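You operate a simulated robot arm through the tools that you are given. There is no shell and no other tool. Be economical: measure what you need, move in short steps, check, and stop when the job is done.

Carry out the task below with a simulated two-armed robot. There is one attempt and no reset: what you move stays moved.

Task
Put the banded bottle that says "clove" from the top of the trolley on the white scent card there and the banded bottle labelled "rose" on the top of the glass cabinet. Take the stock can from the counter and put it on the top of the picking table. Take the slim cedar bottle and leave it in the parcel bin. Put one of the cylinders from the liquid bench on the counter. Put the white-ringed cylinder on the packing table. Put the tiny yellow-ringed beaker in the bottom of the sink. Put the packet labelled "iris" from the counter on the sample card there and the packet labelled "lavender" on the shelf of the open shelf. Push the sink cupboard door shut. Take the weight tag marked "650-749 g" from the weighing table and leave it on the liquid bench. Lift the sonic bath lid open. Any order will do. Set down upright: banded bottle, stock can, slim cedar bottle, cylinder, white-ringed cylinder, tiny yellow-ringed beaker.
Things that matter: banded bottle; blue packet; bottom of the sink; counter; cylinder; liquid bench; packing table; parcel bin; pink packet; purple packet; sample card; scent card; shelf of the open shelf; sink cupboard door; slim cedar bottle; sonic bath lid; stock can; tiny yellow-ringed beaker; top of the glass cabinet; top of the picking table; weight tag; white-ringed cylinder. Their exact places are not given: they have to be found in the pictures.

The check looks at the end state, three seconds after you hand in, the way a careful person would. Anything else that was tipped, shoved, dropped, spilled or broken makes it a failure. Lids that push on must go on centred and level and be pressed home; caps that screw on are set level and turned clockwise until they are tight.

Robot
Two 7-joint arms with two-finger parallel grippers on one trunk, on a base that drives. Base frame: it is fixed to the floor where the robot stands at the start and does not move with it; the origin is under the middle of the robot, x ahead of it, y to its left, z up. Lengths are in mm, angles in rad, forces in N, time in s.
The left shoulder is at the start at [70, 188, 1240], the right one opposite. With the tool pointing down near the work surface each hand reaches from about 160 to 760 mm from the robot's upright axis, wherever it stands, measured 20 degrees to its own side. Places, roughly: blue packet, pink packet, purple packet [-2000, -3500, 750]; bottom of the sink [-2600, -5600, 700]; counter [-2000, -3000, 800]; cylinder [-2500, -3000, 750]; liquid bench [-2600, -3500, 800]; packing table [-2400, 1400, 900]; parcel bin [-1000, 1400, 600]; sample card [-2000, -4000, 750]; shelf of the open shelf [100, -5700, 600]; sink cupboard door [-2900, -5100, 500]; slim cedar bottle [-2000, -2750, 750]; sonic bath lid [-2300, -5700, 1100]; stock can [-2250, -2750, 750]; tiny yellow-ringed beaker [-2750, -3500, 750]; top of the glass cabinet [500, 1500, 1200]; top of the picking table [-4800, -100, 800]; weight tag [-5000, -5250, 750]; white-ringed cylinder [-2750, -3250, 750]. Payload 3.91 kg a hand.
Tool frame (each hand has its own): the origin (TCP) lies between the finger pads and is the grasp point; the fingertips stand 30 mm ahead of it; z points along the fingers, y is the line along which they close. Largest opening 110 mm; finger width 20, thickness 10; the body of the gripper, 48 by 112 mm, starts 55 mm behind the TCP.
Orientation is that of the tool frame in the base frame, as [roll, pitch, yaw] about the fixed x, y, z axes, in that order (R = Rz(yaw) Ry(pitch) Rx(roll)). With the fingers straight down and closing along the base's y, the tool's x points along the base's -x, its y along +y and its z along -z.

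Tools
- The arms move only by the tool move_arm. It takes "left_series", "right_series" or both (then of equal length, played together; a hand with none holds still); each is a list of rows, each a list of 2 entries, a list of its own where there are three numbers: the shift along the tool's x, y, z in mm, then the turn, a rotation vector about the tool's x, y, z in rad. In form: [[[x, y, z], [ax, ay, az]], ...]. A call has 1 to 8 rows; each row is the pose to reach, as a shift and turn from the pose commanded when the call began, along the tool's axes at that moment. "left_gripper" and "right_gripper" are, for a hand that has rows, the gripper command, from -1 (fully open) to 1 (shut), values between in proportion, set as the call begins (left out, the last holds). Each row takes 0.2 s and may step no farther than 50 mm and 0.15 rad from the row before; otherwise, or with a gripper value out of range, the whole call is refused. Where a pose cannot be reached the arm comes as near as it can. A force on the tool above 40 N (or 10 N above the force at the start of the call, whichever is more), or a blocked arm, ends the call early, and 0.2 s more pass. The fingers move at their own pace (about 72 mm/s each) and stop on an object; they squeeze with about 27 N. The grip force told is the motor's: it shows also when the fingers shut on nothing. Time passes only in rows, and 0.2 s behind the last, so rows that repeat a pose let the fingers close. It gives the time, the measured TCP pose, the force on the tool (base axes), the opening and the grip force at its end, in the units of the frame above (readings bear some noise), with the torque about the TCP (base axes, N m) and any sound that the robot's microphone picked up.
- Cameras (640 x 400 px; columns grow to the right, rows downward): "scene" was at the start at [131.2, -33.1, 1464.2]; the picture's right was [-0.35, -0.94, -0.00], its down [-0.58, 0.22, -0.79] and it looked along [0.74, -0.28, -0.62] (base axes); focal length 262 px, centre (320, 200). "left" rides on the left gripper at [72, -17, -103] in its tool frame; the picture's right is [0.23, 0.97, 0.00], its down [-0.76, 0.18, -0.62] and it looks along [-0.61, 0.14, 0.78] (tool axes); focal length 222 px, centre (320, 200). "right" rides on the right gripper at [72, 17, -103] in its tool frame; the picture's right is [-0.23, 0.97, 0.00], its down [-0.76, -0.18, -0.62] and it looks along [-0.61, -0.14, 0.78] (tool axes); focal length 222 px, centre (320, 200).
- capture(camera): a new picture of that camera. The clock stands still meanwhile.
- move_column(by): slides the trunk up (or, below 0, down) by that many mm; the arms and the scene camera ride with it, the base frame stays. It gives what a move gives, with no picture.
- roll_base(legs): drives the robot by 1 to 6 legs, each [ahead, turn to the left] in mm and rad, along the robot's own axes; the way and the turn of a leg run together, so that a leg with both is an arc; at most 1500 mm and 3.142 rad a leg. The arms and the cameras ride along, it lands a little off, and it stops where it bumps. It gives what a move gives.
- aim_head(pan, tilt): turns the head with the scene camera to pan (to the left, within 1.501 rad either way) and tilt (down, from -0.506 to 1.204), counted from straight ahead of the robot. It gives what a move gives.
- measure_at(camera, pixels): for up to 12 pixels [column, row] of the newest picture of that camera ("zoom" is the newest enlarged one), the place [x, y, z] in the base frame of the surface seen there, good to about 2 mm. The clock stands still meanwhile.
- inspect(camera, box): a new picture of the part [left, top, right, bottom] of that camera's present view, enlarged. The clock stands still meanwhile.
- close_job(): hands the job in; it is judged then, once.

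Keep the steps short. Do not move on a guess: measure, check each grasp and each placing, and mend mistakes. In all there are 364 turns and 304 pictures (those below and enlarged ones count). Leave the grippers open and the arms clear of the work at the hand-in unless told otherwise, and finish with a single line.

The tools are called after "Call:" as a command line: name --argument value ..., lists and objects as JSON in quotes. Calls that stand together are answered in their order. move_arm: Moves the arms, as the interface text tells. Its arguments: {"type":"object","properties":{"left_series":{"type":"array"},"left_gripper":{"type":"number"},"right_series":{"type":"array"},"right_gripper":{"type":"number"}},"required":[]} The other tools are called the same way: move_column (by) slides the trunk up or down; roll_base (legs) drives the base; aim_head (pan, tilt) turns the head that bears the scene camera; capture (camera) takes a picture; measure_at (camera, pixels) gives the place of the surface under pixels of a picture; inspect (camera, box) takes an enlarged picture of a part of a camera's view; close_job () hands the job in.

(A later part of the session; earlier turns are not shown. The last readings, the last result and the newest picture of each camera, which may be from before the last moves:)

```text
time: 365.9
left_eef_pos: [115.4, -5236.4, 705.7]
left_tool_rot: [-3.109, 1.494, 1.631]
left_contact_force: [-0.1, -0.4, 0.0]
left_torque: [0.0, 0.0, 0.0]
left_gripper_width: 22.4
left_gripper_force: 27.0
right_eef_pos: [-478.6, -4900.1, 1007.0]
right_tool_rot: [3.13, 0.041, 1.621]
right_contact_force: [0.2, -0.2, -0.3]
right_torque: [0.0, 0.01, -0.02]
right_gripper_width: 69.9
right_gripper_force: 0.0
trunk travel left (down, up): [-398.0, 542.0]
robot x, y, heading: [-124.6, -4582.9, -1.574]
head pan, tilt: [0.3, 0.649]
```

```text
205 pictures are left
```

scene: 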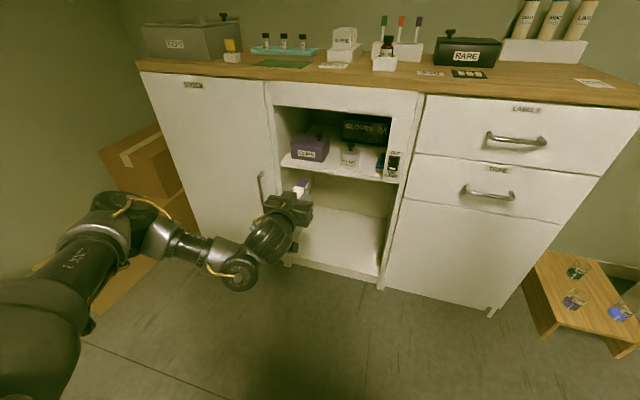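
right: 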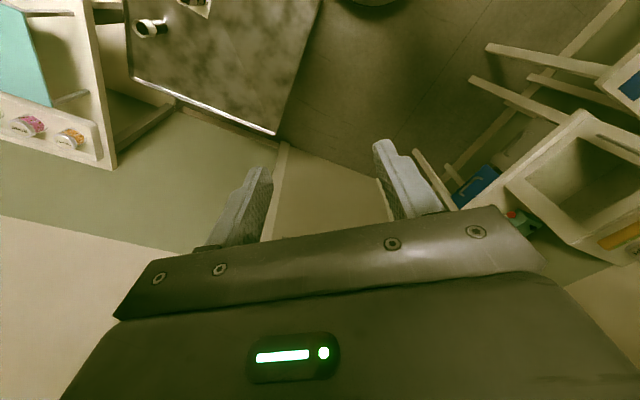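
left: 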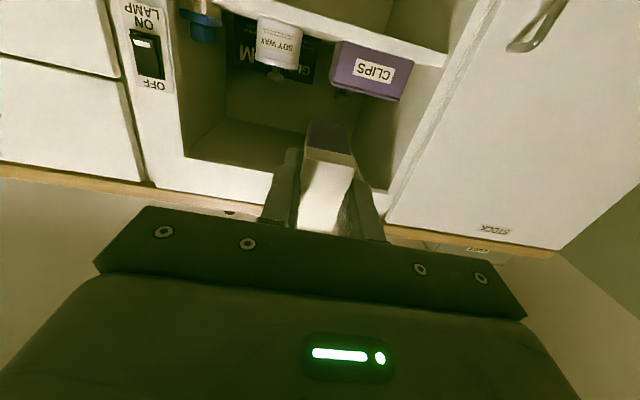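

Call:
inspect --camera "left" --box '[220, 0, 440, 130]'

Call:
measure_at --camera "left" --pixels '[[338, 62], [300, 45], [260, 45], [318, 28], [280, 60], [330, 85], [205, 25]]'

```text
2.91 times, centred on (330, 65) of left
```

zoom: 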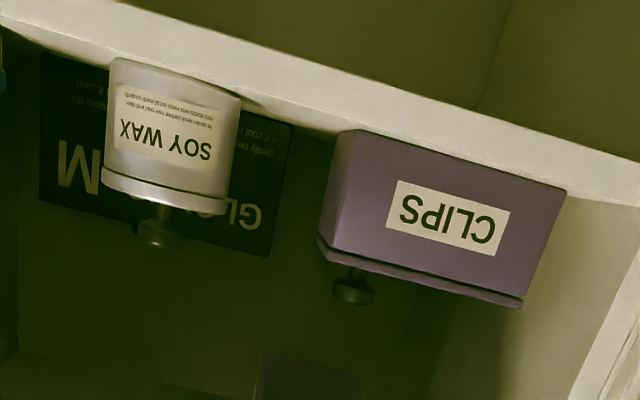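

```text
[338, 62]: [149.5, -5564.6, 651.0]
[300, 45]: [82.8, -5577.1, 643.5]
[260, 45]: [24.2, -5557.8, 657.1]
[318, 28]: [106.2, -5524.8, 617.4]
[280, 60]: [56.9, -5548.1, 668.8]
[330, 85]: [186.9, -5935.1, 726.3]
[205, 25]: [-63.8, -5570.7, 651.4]
```

Gap is x 84–147, centre 115; the hand is at 115. Drive forward 250 and check.

Call:
roll_base --legs '[[250, 0]]'

Call:
capture --camera "left"

Call:
capture --camera "scene"

```text
time: 367.7
left_eef_pos: [113.7, -5488.4, 704.8]
left_tool_rot: [-3.109, 1.491, 1.623]
left_contact_force: [-0.3, -0.2, -1.2]
left_torque: [-0.03, 0.01, 0.02]
left_gripper_width: 22.7
left_gripper_force: 27.2
right_eef_pos: [-480.6, -5149.0, 1005.8]
right_tool_rot: [3.131, 0.039, 1.619]
right_contact_force: [0.0, 0.2, 0.7]
right_torque: [0.02, 0.02, 0.0]
right_gripper_width: 70.0
right_gripper_force: 0.0
trunk travel left (down, up): [-398.0, 542.0]
robot x, y, heading: [-126.5, -4832.1, -1.578]
head pan, tilt: [0.3, 0.649]
```

```text
203 pictures are left
```

left: 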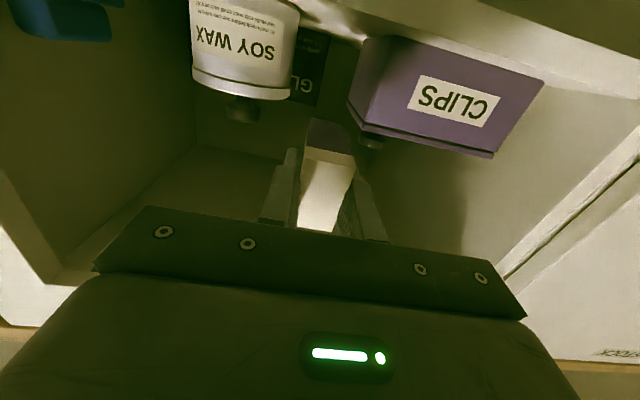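

```text
202 pictures are left
```

scene: 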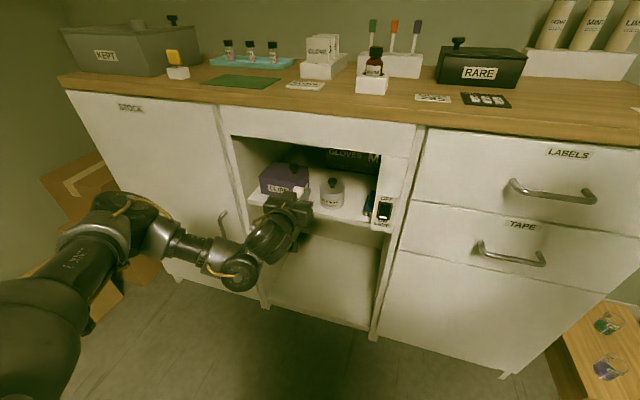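

Call:
measure_at --camera "scene" --pixels '[[222, 225], [190, 245], [240, 270], [270, 235], [140, 212], [150, 230]]'

Call:
inspect --camera "scene" --box '[230, 150, 400, 250]'

```text
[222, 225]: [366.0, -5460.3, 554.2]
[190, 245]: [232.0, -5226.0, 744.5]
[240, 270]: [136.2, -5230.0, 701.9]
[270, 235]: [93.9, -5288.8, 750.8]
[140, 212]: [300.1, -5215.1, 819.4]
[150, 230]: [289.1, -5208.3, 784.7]
```

```text
3.76 times, centred on (315, 200) of scene
```

zoom: 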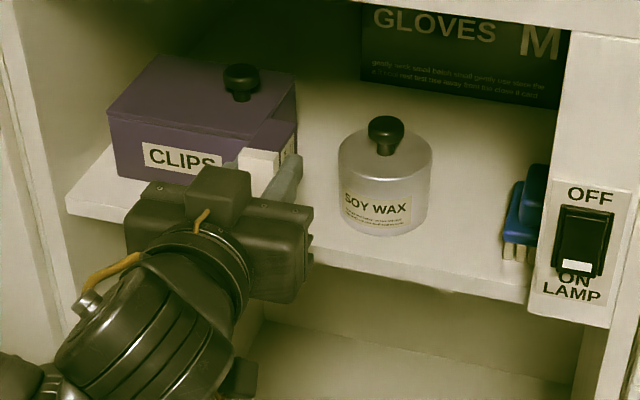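

Clear. Extend 63 mm into the gap, then lower.

Call:
move_arm --left_series '[[[0, 0, 32], [0, 0, 0]], [[0, 0, 63], [0, 0, 0]], [[0, 0, 63], [0, 0, 0]]]'

Call:
inspect --camera "left" --box '[180, 0, 460, 230]'

```text
time: 368.5
left_eef_pos: [115.1, -5549.2, 700.2]
left_tool_rot: [-3.107, 1.493, 1.627]
left_contact_force: [-0.1, 0.5, -0.6]
left_torque: [-0.01, 0.01, 0.0]
left_gripper_width: 22.5
left_gripper_force: 27.0
right_eef_pos: [-480.2, -5149.4, 1005.3]
right_tool_rot: [3.132, 0.04, 1.618]
right_contact_force: [0.3, 0.5, -0.4]
right_torque: [-0.01, -0.01, -0.01]
right_gripper_width: 69.8
right_gripper_force: 0.0
trunk travel left (down, up): [-398.0, 542.0]
robot x, y, heading: [-126.3, -4833.8, -1.579]
head pan, tilt: [0.3, 0.649]
```

```text
1.74 times, centred on (320, 115) of left
```

zoom: 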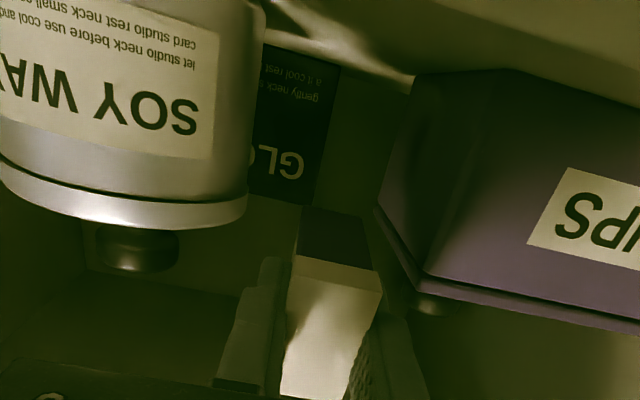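

Gap fits with ~8-10 mm each side. Lower 49 mm.

Call:
move_column --by -49

Call:
capture --camera "left"

Call:
inspect --camera "scene" --box '[230, 150, 400, 250]'

```text
time: 369.4
left_eef_pos: [114.3, -5548.5, 651.2]
left_tool_rot: [-3.108, 1.494, 1.628]
left_contact_force: [-0.5, 0.0, 0.0]
left_torque: [0.03, 0.03, -0.01]
left_gripper_width: 22.7
left_gripper_force: 26.9
right_eef_pos: [-480.0, -5149.6, 957.1]
right_tool_rot: [3.131, 0.041, 1.619]
right_contact_force: [-0.2, 0.6, 0.3]
right_torque: [-0.01, 0.08, -0.04]
right_gripper_width: 69.9
right_gripper_force: 0.0
trunk travel left (down, up): [-349.0, 591.0]
robot x, y, heading: [-122.5, -4834.2, -1.581]
head pan, tilt: [0.3, 0.649]
```

```text
199 pictures are left
```

left: 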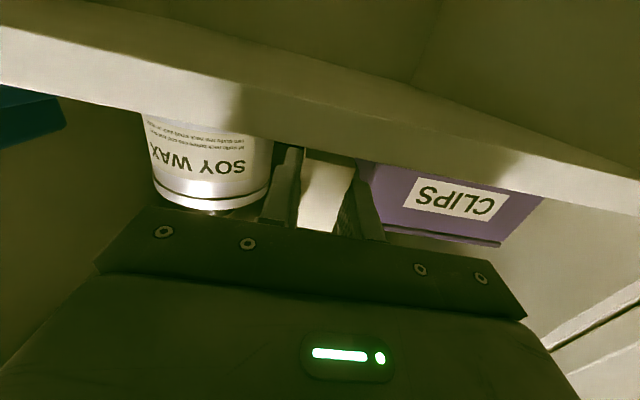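

```text
3.76 times, centred on (315, 200) of scene
```

zoom: 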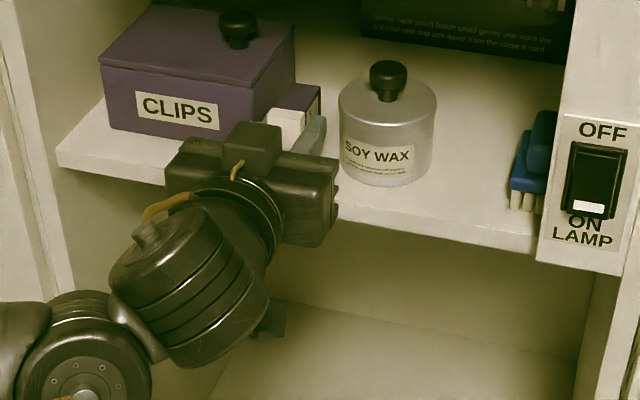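

Call:
move_column --by -4

```text
time: 370.0
left_eef_pos: [114.8, -5550.2, 646.9]
left_tool_rot: [-3.108, 1.495, 1.626]
left_contact_force: [0.1, -0.4, 0.2]
left_torque: [-0.01, -0.02, 0.01]
left_gripper_width: 22.4
left_gripper_force: 26.6
right_eef_pos: [-480.6, -5148.9, 953.4]
right_tool_rot: [3.133, 0.04, 1.62]
right_contact_force: [0.2, 0.0, 0.3]
right_torque: [0.01, 0.01, 0.01]
right_gripper_width: 70.1
right_gripper_force: 0.0
trunk travel left (down, up): [-345.0, 595.0]
robot x, y, heading: [-126.9, -4835.6, -1.575]
head pan, tilt: [0.3, 0.649]
```

Call:
move_column --by -2

```text
time: 370.5
left_eef_pos: [114.0, -5548.8, 647.1]
left_tool_rot: [-3.097, 1.495, 1.636]
left_contact_force: [0.4, -0.3, 3.7]
left_torque: [-0.19, -0.02, -0.02]
left_gripper_width: 22.5
left_gripper_force: 27.0
right_eef_pos: [-479.4, -5149.3, 951.3]
right_tool_rot: [3.132, 0.04, 1.616]
right_contact_force: [0.2, -0.1, -0.8]
right_torque: [-0.01, -0.02, -0.03]
right_gripper_width: 69.9
right_gripper_force: 0.1
trunk travel left (down, up): [-343.0, 597.0]
robot x, y, heading: [-127.4, -4830.7, -1.573]
head pan, tilt: [0.3, 0.649]
```

Touching. Open just to 33 mm and withdraw straight back.

Call:
move_arm --left_series '[[[0, 0, 0], [0, 0, 0]], [[0, 0, 0], [0, 0, 0]]]' --left_gripper 0.4

Call:
move_arm --left_series '[[[0, 0, -20], [0, 0, 0]], [[0, 0, -45], [0, 0, 0]], [[0, 0, -70], [0, 0, 0]]]'

Call:
roll_base --legs '[[-250, 0]]'

Call:
capture --camera "scene"

Call:
inspect --camera "scene" --box '[250, 120, 420, 220]'

```text
time: 371.1
left_eef_pos: [114.1, -5549.3, 645.2]
left_tool_rot: [-3.11, 1.492, 1.625]
left_contact_force: [-0.9, 0.0, -0.3]
left_torque: [-0.01, 0.01, -0.05]
left_gripper_width: 33.0
left_gripper_force: 0.0
right_eef_pos: [-480.0, -5149.5, 951.6]
right_tool_rot: [3.132, 0.04, 1.619]
right_contact_force: [0.2, -0.5, 0.9]
right_torque: [0.01, -0.02, 0.0]
right_gripper_width: 69.7
right_gripper_force: 0.1
trunk travel left (down, up): [-343.0, 597.0]
robot x, y, heading: [-126.4, -4830.8, -1.581]
head pan, tilt: [0.3, 0.649]
```

```text
time: 371.9
left_eef_pos: [114.4, -5479.9, 650.9]
left_tool_rot: [-3.114, 1.494, 1.624]
left_contact_force: [-0.1, 0.4, 0.6]
left_torque: [0.03, -0.01, -0.02]
left_gripper_width: 33.1
left_gripper_force: 0.0
right_eef_pos: [-479.8, -5148.8, 951.6]
right_tool_rot: [3.131, 0.041, 1.619]
right_contact_force: [0.6, -0.1, 0.6]
right_torque: [0.01, -0.04, 0.0]
right_gripper_width: 69.8
right_gripper_force: 0.1
trunk travel left (down, up): [-343.0, 597.0]
robot x, y, heading: [-130.2, -4831.6, -1.58]
head pan, tilt: [0.3, 0.649]
```

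```text
time: 373.7
left_eef_pos: [116.0, -5228.8, 651.4]
left_tool_rot: [-3.11, 1.494, 1.627]
left_contact_force: [0.1, 0.9, -0.9]
left_torque: [-0.01, 0.0, 0.01]
left_gripper_width: 32.8
left_gripper_force: 0.1
right_eef_pos: [-478.3, -4896.8, 951.5]
right_tool_rot: [3.131, 0.041, 1.617]
right_contact_force: [-0.3, 0.2, 0.6]
right_torque: [-0.02, 0.02, 0.02]
right_gripper_width: 69.8
right_gripper_force: 0.1
trunk travel left (down, up): [-343.0, 597.0]
robot x, y, heading: [-125.0, -4584.4, -1.58]
head pan, tilt: [0.3, 0.649]
```

```text
197 pictures are left
```

scene: 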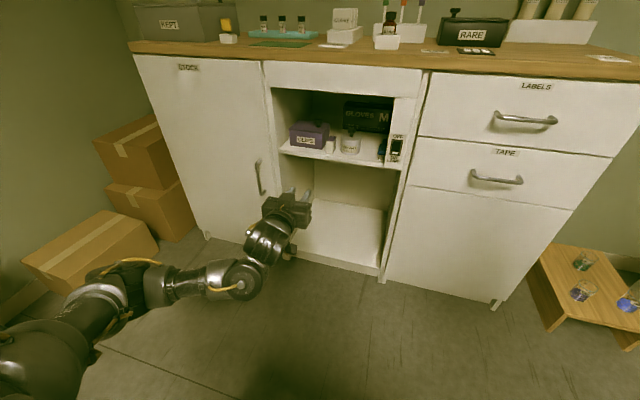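

```text
3.76 times, centred on (335, 170) of scene
```

zoom: 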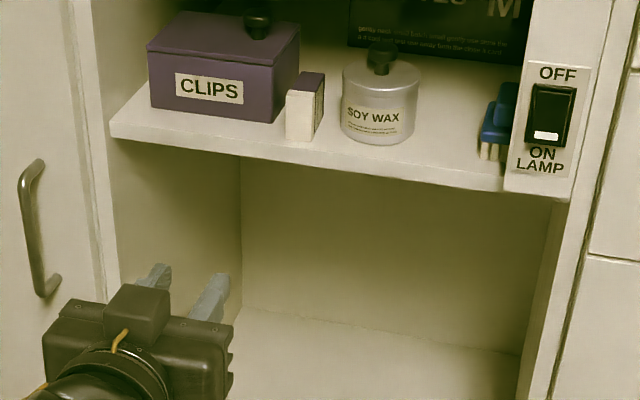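

Lavender is on the shelf. Raise, close the gripper, and drive west toward the sink area.

Call:
move_column --by 400

Call:
roll_base --legs '[[0, -1.56], [1400, 0], [0, 0.8]]'

Call:
aim_head --pan 0 --tilt 0.5

Call:
capture --camera "scene"

```text
time: 377.5
left_eef_pos: [116.1, -5229.6, 1050.0]
left_tool_rot: [-3.111, 1.495, 1.624]
left_contact_force: [0.1, -0.3, 0.0]
left_torque: [-0.01, -0.01, -0.02]
left_gripper_width: 33.1
left_gripper_force: 0.1
right_eef_pos: [-478.6, -4898.6, 1351.1]
right_tool_rot: [3.132, 0.042, 1.617]
right_contact_force: [0.1, 1.0, 0.7]
right_torque: [-0.04, 0.01, -0.01]
right_gripper_width: 69.9
right_gripper_force: 0.1
trunk travel left (down, up): [-743.0, 197.0]
robot x, y, heading: [-128.3, -4584.1, -1.576]
head pan, tilt: [0.3, 0.649]
```

```text
time: 390.4
left_eef_pos: [-1790.0, -5237.6, 1050.1]
left_tool_rot: [-3.107, 1.494, 0.883]
left_contact_force: [-0.1, 0.0, 0.5]
left_torque: [0.0, -0.02, -0.04]
left_gripper_width: 33.0
left_gripper_force: 0.0
right_eef_pos: [-2002.7, -4591.1, 1350.2]
right_tool_rot: [3.133, 0.042, 0.873]
right_contact_force: [-0.5, 0.0, -0.1]
right_torque: [-0.02, -0.02, -0.01]
right_gripper_width: 69.9
right_gripper_force: 0.0
trunk travel left (down, up): [-743.0, 197.0]
robot x, y, heading: [-1530.3, -4600.8, -2.326]
head pan, tilt: [0.3, 0.649]
```

```text
time: 391.2
left_eef_pos: [-1789.0, -5238.1, 1050.9]
left_tool_rot: [-3.104, 1.494, 0.883]
left_contact_force: [-1.1, 0.3, 0.0]
left_torque: [0.0, 0.01, 0.03]
left_gripper_width: 33.1
left_gripper_force: 0.1
right_eef_pos: [-2002.0, -4592.5, 1349.9]
right_tool_rot: [3.131, 0.04, 0.873]
right_contact_force: [0.5, -0.7, 0.2]
right_torque: [0.0, -0.02, -0.02]
right_gripper_width: 69.8
right_gripper_force: 0.2
trunk travel left (down, up): [-743.0, 197.0]
robot x, y, heading: [-1529.0, -4598.9, -2.319]
head pan, tilt: [0.0, 0.499]
```

```text
195 pictures are left
```

scene: 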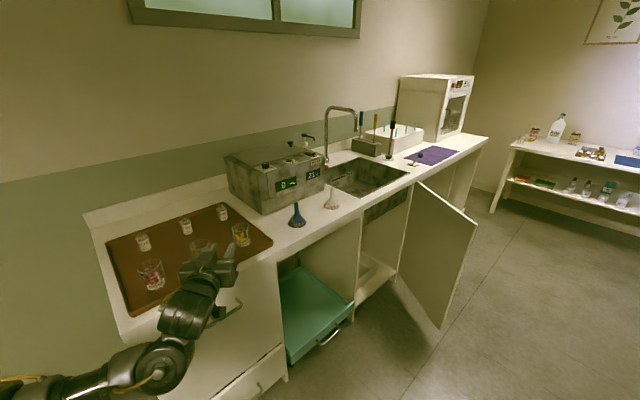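

Call:
measure_at --camera "scene" --pixels '[[418, 200], [410, 260], [470, 232], [440, 318], [435, 250], [330, 240], [290, 155], [232, 165], [320, 170], [365, 175], [400, 275], [392, 215]]'

Call:
inspect --camera "scene" --box '[210, 120, 350, 230]'

Call:
inspect --camera "scene" --box '[340, 150, 500, 340]'

```text
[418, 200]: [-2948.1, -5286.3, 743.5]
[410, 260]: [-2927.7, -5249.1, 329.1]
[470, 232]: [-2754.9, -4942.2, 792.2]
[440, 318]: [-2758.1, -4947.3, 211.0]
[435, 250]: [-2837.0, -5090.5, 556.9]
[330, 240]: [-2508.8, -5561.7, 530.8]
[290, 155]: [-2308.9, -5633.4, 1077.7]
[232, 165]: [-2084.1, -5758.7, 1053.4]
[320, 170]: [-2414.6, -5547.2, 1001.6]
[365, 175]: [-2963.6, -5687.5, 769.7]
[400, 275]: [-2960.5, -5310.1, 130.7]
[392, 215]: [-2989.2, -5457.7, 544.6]
```

```text
3.64 times, centred on (280, 175) of scene
```

zoom: 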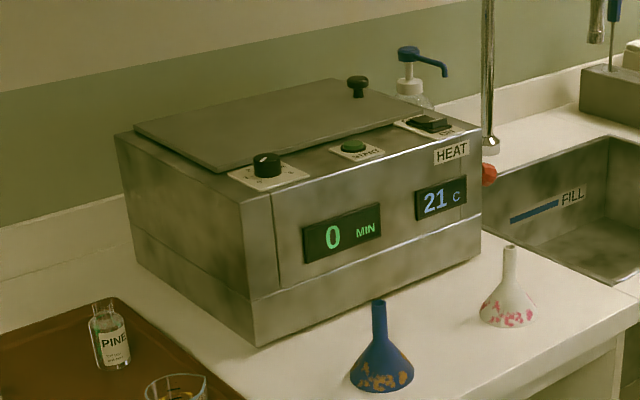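

```text
2.11 times, centred on (420, 245) of scene
```

zoom: 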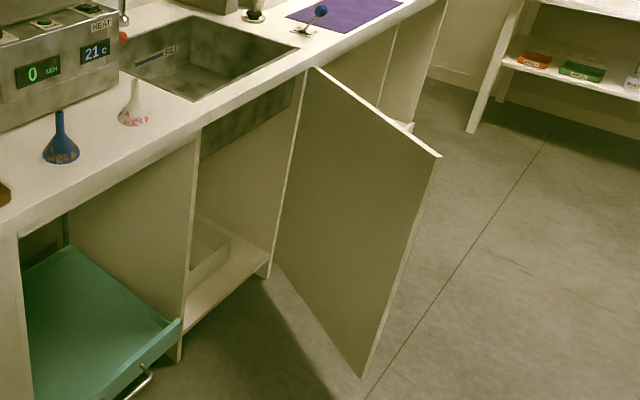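

The cupboard door is open ~60°, hinge at (-2950,-5290), free edge at (-2755,-4944). It must be pushed from its north-west side. Drive west along y≈-4530 halfway and look.

Call:
roll_base --legs '[[0, -0.86], [1000, 0]]'

Call:
aim_head --pan 0 --tilt 0.45

Call:
capture --camera "scene"

```text
time: 398.7
left_eef_pos: [-3188.4, -4776.2, 1051.0]
left_tool_rot: [-3.107, 1.496, 0.025]
left_contact_force: [0.4, -0.4, -0.5]
left_torque: [0.0, 0.01, -0.01]
left_gripper_width: 33.0
left_gripper_force: 0.1
right_eef_pos: [-2838.1, -4194.8, 1351.4]
right_tool_rot: [3.132, 0.04, 0.014]
right_contact_force: [0.4, 1.3, -0.1]
right_torque: [0.04, 0.04, 0.01]
right_gripper_width: 69.9
right_gripper_force: 0.1
trunk travel left (down, up): [-743.0, 197.0]
robot x, y, heading: [-2538.4, -4556.4, 3.103]
head pan, tilt: [0.0, 0.499]
```

```text
time: 399.3
left_eef_pos: [-3188.9, -4775.8, 1051.6]
left_tool_rot: [-3.107, 1.494, 0.024]
left_contact_force: [-0.2, -0.5, -0.4]
left_torque: [0.04, 0.0, 0.01]
left_gripper_width: 33.0
left_gripper_force: 0.1
right_eef_pos: [-2839.3, -4194.9, 1351.6]
right_tool_rot: [3.131, 0.04, 0.013]
right_contact_force: [-0.4, 0.2, 0.7]
right_torque: [-0.03, -0.01, 0.02]
right_gripper_width: 69.9
right_gripper_force: 0.0
trunk travel left (down, up): [-743.0, 197.0]
robot x, y, heading: [-2534.6, -4560.1, 3.104]
head pan, tilt: [0.0, 0.45]
```

```text
192 pictures are left
```

scene: 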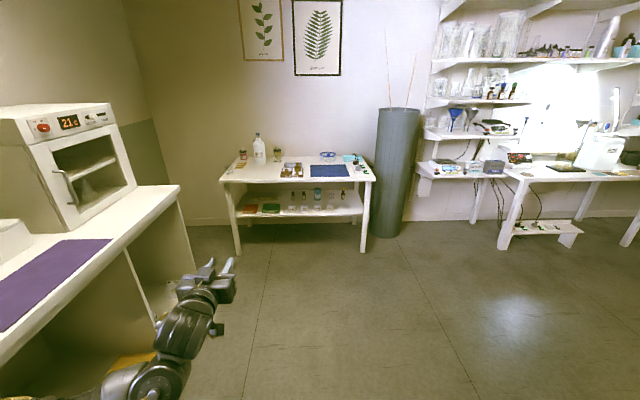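

Open floor ahead. Drive on 830 mm, turn to face the door's outer side, close the gripper.

Call:
roll_base --legs '[[830, 0], [0, 2.136]]'

Call:
move_arm --left_series '[[[0, 0, 0], [0, 0, 0]], [[0, 0, 0], [0, 0, 0]], [[0, 0, 0], [0, 0, 0]]]' --left_gripper 1

Call:
aim_head --pan 0.3 --tilt 0.6

Call:
capture --camera "scene"

```text
time: 408.8
left_eef_pos: [-2837.0, -4966.3, 1051.5]
left_tool_rot: [-3.104, 1.493, 2.153]
left_contact_force: [1.1, -0.4, 0.8]
left_torque: [0.0, -0.01, -0.01]
left_gripper_width: 33.1
left_gripper_force: 0.1
right_eef_pos: [-3517.3, -4975.7, 1350.8]
right_tool_rot: [3.129, 0.041, 2.141]
right_contact_force: [0.2, -0.4, 0.3]
right_torque: [0.01, -0.01, -0.01]
right_gripper_width: 69.9
right_gripper_force: 0.0
trunk travel left (down, up): [-743.0, 197.0]
robot x, y, heading: [-3368.7, -4528.7, -1.05]
head pan, tilt: [0.0, 0.45]
```

```text
time: 409.6
left_eef_pos: [-2836.6, -4966.2, 1051.6]
left_tool_rot: [-3.102, 1.495, 2.155]
left_contact_force: [0.5, 0.1, -0.2]
left_torque: [0.02, 0.05, 0.01]
left_gripper_width: 0.0
left_gripper_force: 27.1
right_eef_pos: [-3516.5, -4976.0, 1351.8]
right_tool_rot: [3.133, 0.04, 2.143]
right_contact_force: [0.6, 0.4, 0.7]
right_torque: [0.02, 0.01, -0.01]
right_gripper_width: 69.6
right_gripper_force: 0.0
trunk travel left (down, up): [-743.0, 197.0]
robot x, y, heading: [-3367.1, -4522.5, -1.052]
head pan, tilt: [0.0, 0.45]
```

```text
time: 410.4
left_eef_pos: [-2836.9, -4966.4, 1051.7]
left_tool_rot: [-3.104, 1.494, 2.153]
left_contact_force: [-0.8, 0.5, -0.4]
left_torque: [0.02, 0.01, -0.05]
left_gripper_width: 0.1
left_gripper_force: 26.8
right_eef_pos: [-3516.6, -4976.0, 1350.8]
right_tool_rot: [3.133, 0.04, 2.143]
right_contact_force: [-0.5, -0.5, 0.8]
right_torque: [-0.03, 0.01, 0.02]
right_gripper_width: 70.0
right_gripper_force: 0.0
trunk travel left (down, up): [-743.0, 197.0]
robot x, y, heading: [-3367.1, -4526.9, -1.054]
head pan, tilt: [0.3, 0.6]
```

```text
191 pictures are left
```

scene: 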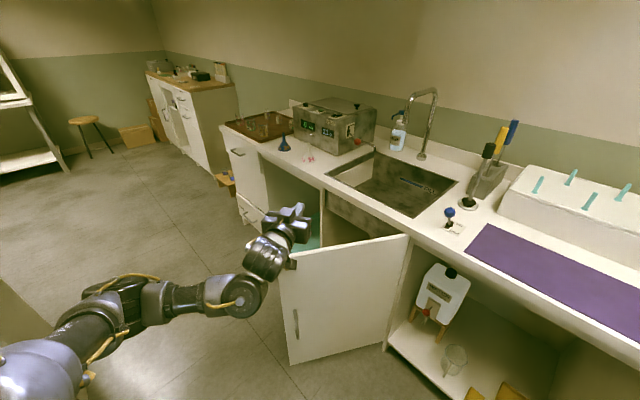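

Hand is ~35 mm off the door's outer face. Lower to z≈620 and then push by driving forward.

Call:
move_column --by -430

Call:
capture --camera "scene"

Call:
measure_at --camera "scene" --pixels '[[320, 200]]'

```text
refused: -430 is not a number from -400 to 400
```

```text
190 pictures are left
```

scene: 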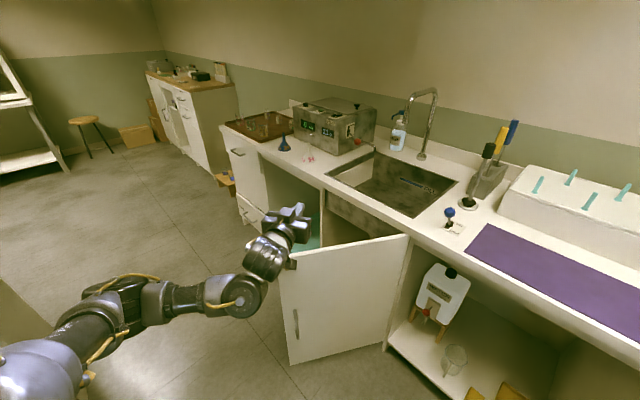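

```text
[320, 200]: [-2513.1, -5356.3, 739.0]
```

Call:
move_column --by -400

Call:
capture --camera "scene"

Call:
capture --camera "left"

```text
time: 414.2
left_eef_pos: [-2837.2, -4967.1, 650.7]
left_tool_rot: [-3.104, 1.494, 2.157]
left_contact_force: [0.1, -0.6, 0.4]
left_torque: [0.02, -0.02, -0.02]
left_gripper_width: 0.1
left_gripper_force: 26.7
right_eef_pos: [-3517.5, -4977.3, 950.1]
right_tool_rot: [3.132, 0.04, 2.141]
right_contact_force: [-0.2, -0.8, -0.2]
right_torque: [-0.02, -0.03, -0.01]
right_gripper_width: 70.0
right_gripper_force: 0.1
trunk travel left (down, up): [-343.0, 597.0]
robot x, y, heading: [-3369.7, -4527.7, -1.051]
head pan, tilt: [0.3, 0.6]
```

```text
189 pictures are left
```

scene: 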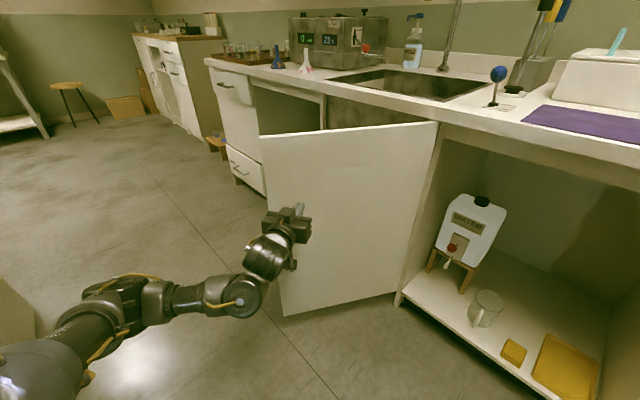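

```text
188 pictures are left
```

left: 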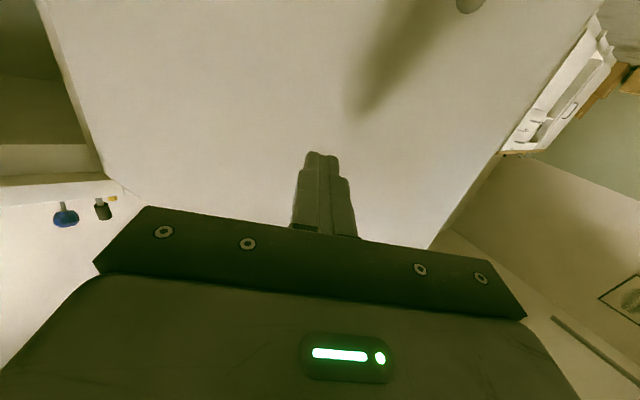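

Raise the right hand for clearance, then drive forward 220 to push the door.

Call:
move_arm --right_series '[[[20, 0, -45], [0, 0, 0]], [[40, 0, -90], [0, 0, 0]], [[50, 0, -135], [0, 0, 0]], [[50, 0, -180], [0, 0, 0]], [[50, 0, -225], [0, 0, 0]]]'

Call:
roll_base --legs '[[120, 0], [100, 0]]'

Call:
capture --camera "scene"

```text
time: 415.4
left_eef_pos: [-2836.5, -4967.9, 650.0]
left_tool_rot: [-3.105, 1.493, 2.153]
left_contact_force: [0.0, -0.3, -0.8]
left_torque: [-0.05, 0.03, 0.0]
left_gripper_width: 0.0
left_gripper_force: 27.1
right_eef_pos: [-3523.1, -4915.4, 975.5]
right_tool_rot: [3.129, 0.042, 2.142]
right_contact_force: [-0.7, 0.2, 0.9]
right_torque: [0.01, -0.01, -0.02]
right_gripper_width: 69.8
right_gripper_force: 0.0
right hand out of reach, approached as far as the arm can: row 1, 2, 3, 4, 5
trunk travel left (down, up): [-343.0, 597.0]
robot x, y, heading: [-3366.4, -4525.9, -1.054]
head pan, tilt: [0.3, 0.6]
```

```text
time: 417.4
left_eef_pos: [-2726.6, -5159.2, 650.4]
left_tool_rot: [-3.106, 1.493, 2.154]
left_contact_force: [0.2, -0.2, 0.2]
left_torque: [-0.02, 0.01, -0.02]
left_gripper_width: 0.0
left_gripper_force: 27.0
right_eef_pos: [-3413.6, -5108.1, 976.3]
right_tool_rot: [3.13, 0.04, 2.141]
right_contact_force: [-0.3, -0.6, -0.7]
right_torque: [0.0, 0.02, -0.02]
right_gripper_width: 70.1
right_gripper_force: 0.0
trunk travel left (down, up): [-343.0, 597.0]
robot x, y, heading: [-3255.2, -4722.3, -1.05]
head pan, tilt: [0.3, 0.6]
```

```text
187 pictures are left
```

scene: 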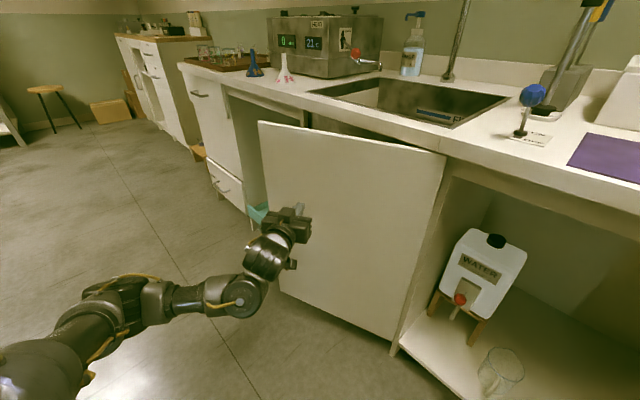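

Call:
roll_base --legs '[[90, 0]]'

Call:
capture --camera "scene"

```text
time: 418.5
left_eef_pos: [-2682.0, -5237.1, 649.5]
left_tool_rot: [-3.105, 1.492, 2.154]
left_contact_force: [0.2, -0.3, -0.3]
left_torque: [0.01, -0.02, 0.01]
left_gripper_width: 0.2
left_gripper_force: 27.2
right_eef_pos: [-3368.2, -5187.4, 975.9]
right_tool_rot: [3.128, 0.039, 2.144]
right_contact_force: [-0.2, 0.3, 0.0]
right_torque: [0.01, 0.01, 0.03]
right_gripper_width: 69.9
right_gripper_force: 0.1
trunk travel left (down, up): [-343.0, 597.0]
robot x, y, heading: [-3211.9, -4796.4, -1.051]
head pan, tilt: [0.3, 0.6]
```

```text
186 pictures are left
```

scene: 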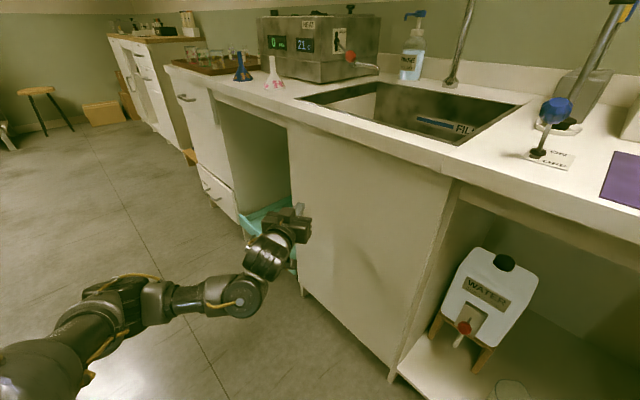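

Nearly shut. Push the rest with the arm, small steps, watching force.

Call:
move_arm --left_series '[[[0, 0, 8], [0, 0, 0]], [[0, 0, 16], [0, 0, 0]], [[0, 0, 24], [0, 0, 0]], [[0, 0, 32], [0, 0, 0]], [[0, 0, 40], [0, 0, 0]]]'

Call:
capture --camera "scene"

Call:
measure_at --camera "scene" --pixels '[[310, 250], [350, 250], [420, 250], [440, 200], [320, 150], [300, 145], [340, 310], [298, 200]]'

```text
time: 419.7
left_eef_pos: [-2660.8, -5270.4, 647.2]
left_tool_rot: [-3.107, 1.493, 2.152]
left_contact_force: [-0.2, -1.2, -0.3]
left_torque: [0.01, 0.04, 0.0]
left_gripper_width: 0.0
left_gripper_force: 27.1
right_eef_pos: [-3368.7, -5186.0, 977.2]
right_tool_rot: [3.13, 0.041, 2.143]
right_contact_force: [-0.2, -0.8, -0.2]
right_torque: [0.01, 0.01, 0.0]
right_gripper_width: 69.9
right_gripper_force: 0.0
trunk travel left (down, up): [-343.0, 597.0]
robot x, y, heading: [-3209.4, -4798.1, -1.057]
head pan, tilt: [0.3, 0.6]
```

```text
185 pictures are left
```

scene: 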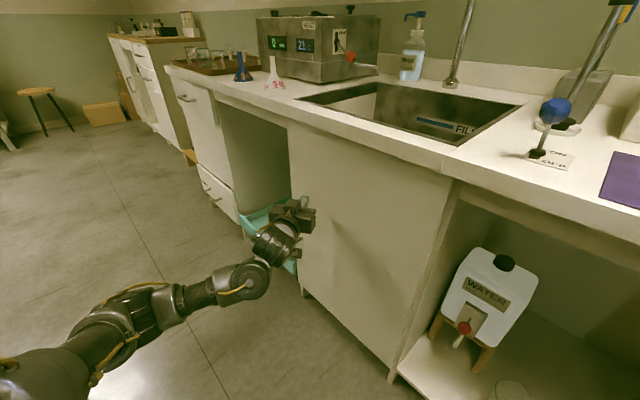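

```text
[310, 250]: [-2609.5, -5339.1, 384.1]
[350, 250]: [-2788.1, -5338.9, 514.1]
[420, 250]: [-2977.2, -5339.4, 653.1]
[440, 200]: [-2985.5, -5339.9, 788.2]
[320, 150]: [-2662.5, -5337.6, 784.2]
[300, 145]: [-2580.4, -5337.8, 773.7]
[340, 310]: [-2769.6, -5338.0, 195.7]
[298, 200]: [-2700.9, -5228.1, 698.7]
```

The door is shut (its face is flat at y≈-5339). Back off, raise, and go stand before the sonic bath.

Call:
roll_base --legs '[[-250, 0]]'

Call:
move_column --by 400

Call:
roll_base --legs '[[0, 1.05], [720, 0], [0, -1.571]]'

Call:
aim_head --pan 0.25 --tilt 0.45

Call:
capture --camera "scene"

```text
time: 421.6
left_eef_pos: [-2784.3, -5051.4, 649.1]
left_tool_rot: [-3.102, 1.495, 2.157]
left_contact_force: [-0.9, 0.0, 0.2]
left_torque: [0.02, -0.03, 0.0]
left_gripper_width: 0.0
left_gripper_force: 26.6
right_eef_pos: [-3493.0, -4965.9, 976.8]
right_tool_rot: [3.129, 0.042, 2.144]
right_contact_force: [0.0, -0.1, -0.5]
right_torque: [-0.02, 0.0, 0.01]
right_gripper_width: 70.0
right_gripper_force: 0.0
trunk travel left (down, up): [-343.0, 597.0]
robot x, y, heading: [-3336.1, -4579.9, -1.049]
head pan, tilt: [0.3, 0.6]
```

```text
time: 425.4
left_eef_pos: [-2785.8, -5052.5, 1048.6]
left_tool_rot: [-3.103, 1.494, 2.155]
left_contact_force: [0.4, -1.0, -0.1]
left_torque: [0.0, 0.02, 0.0]
left_gripper_width: 0.0
left_gripper_force: 27.0
right_eef_pos: [-3491.9, -4968.4, 1376.2]
right_tool_rot: [3.129, 0.042, 2.144]
right_contact_force: [-0.3, 0.0, 0.3]
right_torque: [0.0, -0.01, 0.02]
right_gripper_width: 69.9
right_gripper_force: 0.1
trunk travel left (down, up): [-743.0, 197.0]
robot x, y, heading: [-3340.5, -4580.4, -1.052]
head pan, tilt: [0.3, 0.6]
```

```text
time: 435.8
left_eef_pos: [-2372.3, -5271.7, 1048.4]
left_tool_rot: [-3.106, 1.493, 1.63]
left_contact_force: [0.1, 0.2, 0.1]
left_torque: [0.02, 0.03, -0.01]
left_gripper_width: 0.0
left_gripper_force: 26.7
right_eef_pos: [-2942.6, -4842.9, 1377.3]
right_tool_rot: [3.131, 0.043, 1.618]
right_contact_force: [0.3, -0.2, 0.2]
right_torque: [0.05, -0.01, 0.01]
right_gripper_width: 69.7
right_gripper_force: 0.2
trunk travel left (down, up): [-743.0, 197.0]
robot x, y, heading: [-2613.9, -4584.4, -1.583]
head pan, tilt: [0.3, 0.6]
```

```text
time: 436.5
left_eef_pos: [-2372.2, -5271.6, 1047.7]
left_tool_rot: [-3.109, 1.494, 1.628]
left_contact_force: [-0.2, 0.1, 0.0]
left_torque: [0.02, 0.01, -0.02]
left_gripper_width: 0.0
left_gripper_force: 27.2
right_eef_pos: [-2941.7, -4843.2, 1375.7]
right_tool_rot: [3.129, 0.043, 1.618]
right_contact_force: [-0.2, 0.7, 0.0]
right_torque: [0.02, 0.01, 0.03]
right_gripper_width: 69.7
right_gripper_force: 0.0
trunk travel left (down, up): [-743.0, 197.0]
robot x, y, heading: [-2611.6, -4585.2, -1.577]
head pan, tilt: [0.25, 0.45]
```

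```text
184 pictures are left
```

scene: 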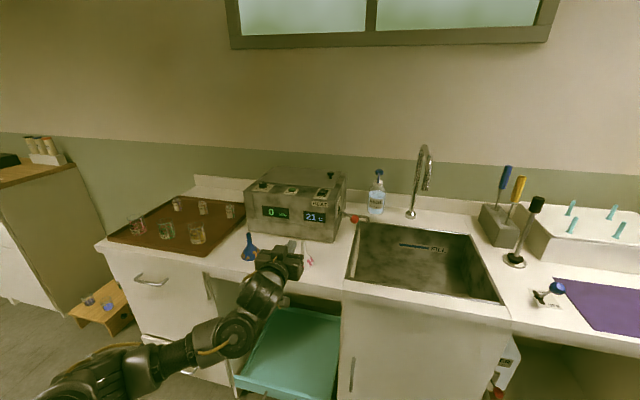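

Call:
inspect --camera "scene" --box '[230, 155, 360, 245]'

Call:
measure_at --camera "zoom" --pixels '[[495, 95], [495, 110], [150, 95], [215, 60], [520, 110], [560, 95], [390, 120], [130, 170], [110, 110], [545, 190], [470, 80], [330, 125]]'

```text
4.44 times, centred on (295, 200) of scene
```

zoom: 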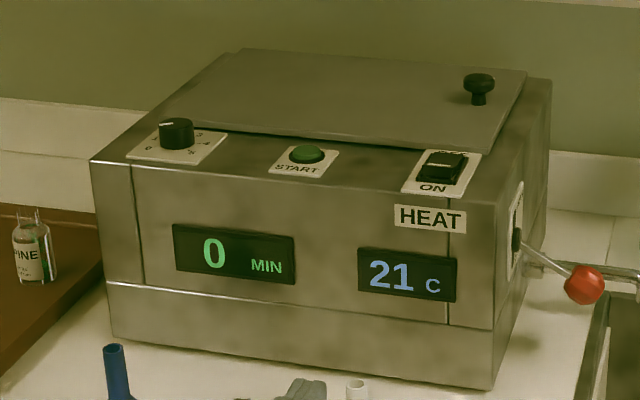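

```text
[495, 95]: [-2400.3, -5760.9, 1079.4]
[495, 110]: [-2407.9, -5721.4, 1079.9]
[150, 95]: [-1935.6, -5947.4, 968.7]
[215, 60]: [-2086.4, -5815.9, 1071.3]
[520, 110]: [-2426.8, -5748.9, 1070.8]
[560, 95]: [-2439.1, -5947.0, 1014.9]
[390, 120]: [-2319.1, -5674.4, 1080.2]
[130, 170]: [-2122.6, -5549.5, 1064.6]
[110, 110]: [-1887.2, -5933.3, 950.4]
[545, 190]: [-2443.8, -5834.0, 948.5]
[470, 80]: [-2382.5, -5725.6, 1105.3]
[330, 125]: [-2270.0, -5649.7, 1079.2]
```

The lid's knob is at its west edge, so it hinges at the east edge. Measure lid corners, knob and the drawer below in front.

Call:
measure_at --camera "zoom" --pixels '[[240, 54], [520, 76], [486, 146], [176, 116], [480, 78], [478, 84], [470, 98], [479, 104], [445, 160], [307, 150], [175, 125], [490, 76]]'

Call:
measure_at --camera "scene" --pixels '[[290, 345], [330, 390], [240, 385], [342, 300], [290, 300], [345, 375]]'

Call:
inspect --camera "scene" --box '[310, 160, 350, 190]'

```text
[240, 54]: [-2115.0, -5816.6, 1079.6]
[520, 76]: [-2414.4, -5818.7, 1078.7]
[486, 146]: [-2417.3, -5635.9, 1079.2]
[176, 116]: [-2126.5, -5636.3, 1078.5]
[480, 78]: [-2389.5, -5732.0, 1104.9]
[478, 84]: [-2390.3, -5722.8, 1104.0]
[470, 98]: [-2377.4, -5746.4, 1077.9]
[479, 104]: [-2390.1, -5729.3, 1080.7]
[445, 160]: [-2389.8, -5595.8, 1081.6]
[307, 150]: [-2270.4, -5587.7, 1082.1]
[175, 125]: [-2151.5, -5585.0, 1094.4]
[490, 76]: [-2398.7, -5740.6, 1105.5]
```

```text
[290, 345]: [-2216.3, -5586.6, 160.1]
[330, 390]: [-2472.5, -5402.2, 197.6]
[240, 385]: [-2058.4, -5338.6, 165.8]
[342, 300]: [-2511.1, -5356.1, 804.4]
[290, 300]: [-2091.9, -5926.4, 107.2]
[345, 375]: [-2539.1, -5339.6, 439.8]
```

```text
13.33 times, centred on (330, 175) of scene
```

zoom: 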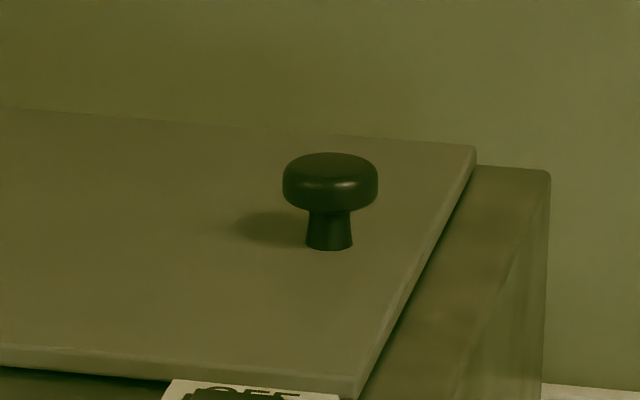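

Lid spans x -2115..-2416, knob cap at (-2390,-5729, 1092-1105). I'll hold it with a horizontal hand and swing it about the east hinge with a wrist roll. First pitch slightly and flip the hand 180° so the camera is on top.

Call:
move_arm --left_series '[[[0, 0, 0], [0, 0.13, 0]], [[0, 0, 0], [0, 0.13, 0]]]'

Call:
move_arm --left_series '[[[0, 0, 0], [0, 0, 0.15]], [[0, 0, 0], [0, 0, 0.3]], [[0, 0, 0], [0, 0, 0.45]], [[0, 0, 0], [0, 0, 0.6]], [[0, 0, 0], [0, 0, 0.75]], [[0, 0, 0], [0, 0, 0.9]], [[0, 0, 0], [0, 0, 1.05]], [[0, 0, 0], [0, 0, 1.2]]]' --left_gripper 0.1

Call:
move_arm --left_series '[[[0, 0, 0], [0, 0, 0.15]], [[0, 0, 0], [0, 0, 0.3]], [[0, 0, 0], [0, 0, 0.45]], [[0, 0, 0], [0, 0, 0.6]], [[0, 0, 0], [0, 0, 0.75]], [[0, 0, 0], [0, 0, 0.9]], [[0, 0, 0], [0, 0, 1.05]], [[0, 0, 0], [0, 0, 1.2]]]'

Call:
move_arm --left_series '[[[0, 0, 0], [0, 0, 0.15]], [[0, 0, 0], [0, 0, 0.3]], [[0, 0, 0], [0, 0, 0.45]], [[0, 0, 0], [0, 0, 0.6]], [[0, 0, 0], [0, 0, 0.7416]]]'

```text
time: 437.1
left_eef_pos: [-2372.4, -5272.1, 1047.2]
left_tool_rot: [-3.125, 1.362, 1.611]
left_contact_force: [-0.3, -0.5, 0.0]
left_torque: [0.01, 0.01, -0.03]
left_gripper_width: 0.0
left_gripper_force: 26.7
right_eef_pos: [-2940.7, -4844.2, 1375.4]
right_tool_rot: [3.129, 0.042, 1.619]
right_contact_force: [-0.3, 0.6, 0.1]
right_torque: [0.0, 0.02, -0.01]
right_gripper_width: 70.0
right_gripper_force: 0.1
trunk travel left (down, up): [-743.0, 197.0]
robot x, y, heading: [-2609.7, -4580.2, -1.579]
head pan, tilt: [0.25, 0.45]
```

```text
time: 438.9
left_eef_pos: [-2370.9, -5272.7, 1048.3]
left_tool_rot: [1.792, 0.362, 0.101]
left_contact_force: [0.0, -0.6, 0.1]
left_torque: [0.03, -0.01, 0.01]
left_gripper_width: 49.4
left_gripper_force: 0.1
right_eef_pos: [-2941.3, -4843.4, 1376.5]
right_tool_rot: [3.128, 0.043, 1.618]
right_contact_force: [0.3, 0.1, 0.1]
right_torque: [-0.01, -0.02, 0.0]
right_gripper_width: 69.9
right_gripper_force: 0.0
trunk travel left (down, up): [-743.0, 197.0]
robot x, y, heading: [-2611.1, -4584.4, -1.583]
head pan, tilt: [0.25, 0.45]
```

```text
time: 440.7
left_eef_pos: [-2372.2, -5270.9, 1048.3]
left_tool_rot: [1.872, -0.804, -0.199]
left_contact_force: [0.6, -0.3, -0.5]
left_torque: [0.01, -0.03, -0.01]
left_gripper_width: 49.4
left_gripper_force: 0.0
right_eef_pos: [-2940.6, -4844.1, 1375.0]
right_tool_rot: [3.13, 0.042, 1.617]
right_contact_force: [0.1, 0.1, 0.2]
right_torque: [-0.01, 0.0, -0.02]
right_gripper_width: 70.1
right_gripper_force: 0.1
trunk travel left (down, up): [-743.0, 197.0]
robot x, y, heading: [-2612.0, -4585.5, -1.577]
head pan, tilt: [0.25, 0.45]
```

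```text
time: 441.9
left_eef_pos: [-2373.4, -5271.7, 1047.3]
left_tool_rot: [3.137, -1.364, -1.545]
left_contact_force: [0.0, 0.7, 0.1]
left_torque: [0.0, -0.04, -0.01]
left_gripper_width: 49.6
left_gripper_force: 0.1
right_eef_pos: [-2942.5, -4844.8, 1376.7]
right_tool_rot: [3.13, 0.042, 1.617]
right_contact_force: [0.4, -0.6, -0.3]
right_torque: [-0.01, -0.01, -0.01]
right_gripper_width: 70.0
right_gripper_force: 0.0
trunk travel left (down, up): [-743.0, 197.0]
robot x, y, heading: [-2613.5, -4586.3, -1.578]
head pan, tilt: [0.25, 0.45]
```

The flip worked. I'll rehearse the lid arc in free air before touching it (first 1.2 rad).

Call:
move_arm --left_series '[[[39.9, -7.9, -8.2], [-0.0308, -0.0032, -0.1468]], [[78.2, -21.8, -15.9], [-0.0615, -0.0064, -0.2936]], [[114.1, -41.4, -23.0], [-0.0923, -0.0096, -0.4403]], [[146.8, -66.3, -29.3], [-0.123, -0.0128, -0.5871]], [[175.4, -95.8, -34.7], [-0.1538, -0.016, -0.7339]], [[199.4, -129.4, -39.0], [-0.1845, -0.0192, -0.8807]], [[218.3, -166.2, -42.2], [-0.2153, -0.0224, -1.0274]], [[231.6, -205.5, -44.1], [-0.246, -0.0256, -1.1742]]]'

Call:
capture --camera "scene"

```text
time: 443.7
left_eef_pos: [-2163.9, -5269.8, 1282.6]
left_tool_rot: [1.671, -0.352, -0.222]
left_contact_force: [0.3, -0.4, -0.2]
left_torque: [-0.01, -0.01, 0.0]
left_gripper_width: 49.6
left_gripper_force: 0.0
right_eef_pos: [-2938.9, -4842.6, 1376.2]
right_tool_rot: [3.131, 0.041, 1.619]
right_contact_force: [0.5, -0.4, -0.9]
right_torque: [-0.05, 0.0, -0.02]
right_gripper_width: 70.3
right_gripper_force: 0.1
trunk travel left (down, up): [-743.0, 197.0]
robot x, y, heading: [-2612.5, -4586.2, -1.579]
head pan, tilt: [0.25, 0.45]
```

```text
181 pictures are left
```

scene: 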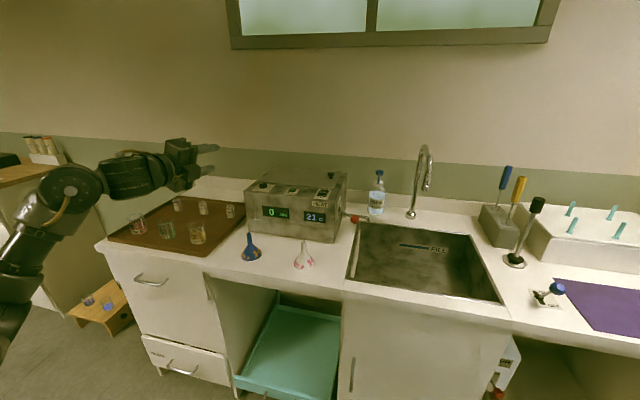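

Works. Rehearse the remaining 0.5 rad.

Call:
move_arm --left_series '[[[34.6, -6.5, -7.1], [-0.0267, -0.0028, -0.1272]], [[68.2, -17.6, -13.9], [-0.0533, -0.0055, -0.2544]], [[100.1, -33.0, -20.3], [-0.08, -0.0083, -0.3816]], [[125.3, -49.2, -25.2], [-0.1025, -0.0107, -0.4893]]]'

```text
time: 444.7
left_eef_pos: [-2027.4, -5271.0, 1281.5]
left_tool_rot: [1.564, 0.136, -0.207]
left_contact_force: [0.3, 0.3, 0.5]
left_torque: [-0.03, -0.02, 0.0]
left_gripper_width: 49.4
left_gripper_force: 0.1
right_eef_pos: [-2940.9, -4842.9, 1377.4]
right_tool_rot: [3.13, 0.041, 1.618]
right_contact_force: [-0.2, 0.5, -1.0]
right_torque: [0.03, 0.01, 0.0]
right_gripper_width: 70.2
right_gripper_force: 0.1
trunk travel left (down, up): [-743.0, 197.0]
robot x, y, heading: [-2611.5, -4586.3, -1.579]
head pan, tilt: [0.25, 0.45]
```

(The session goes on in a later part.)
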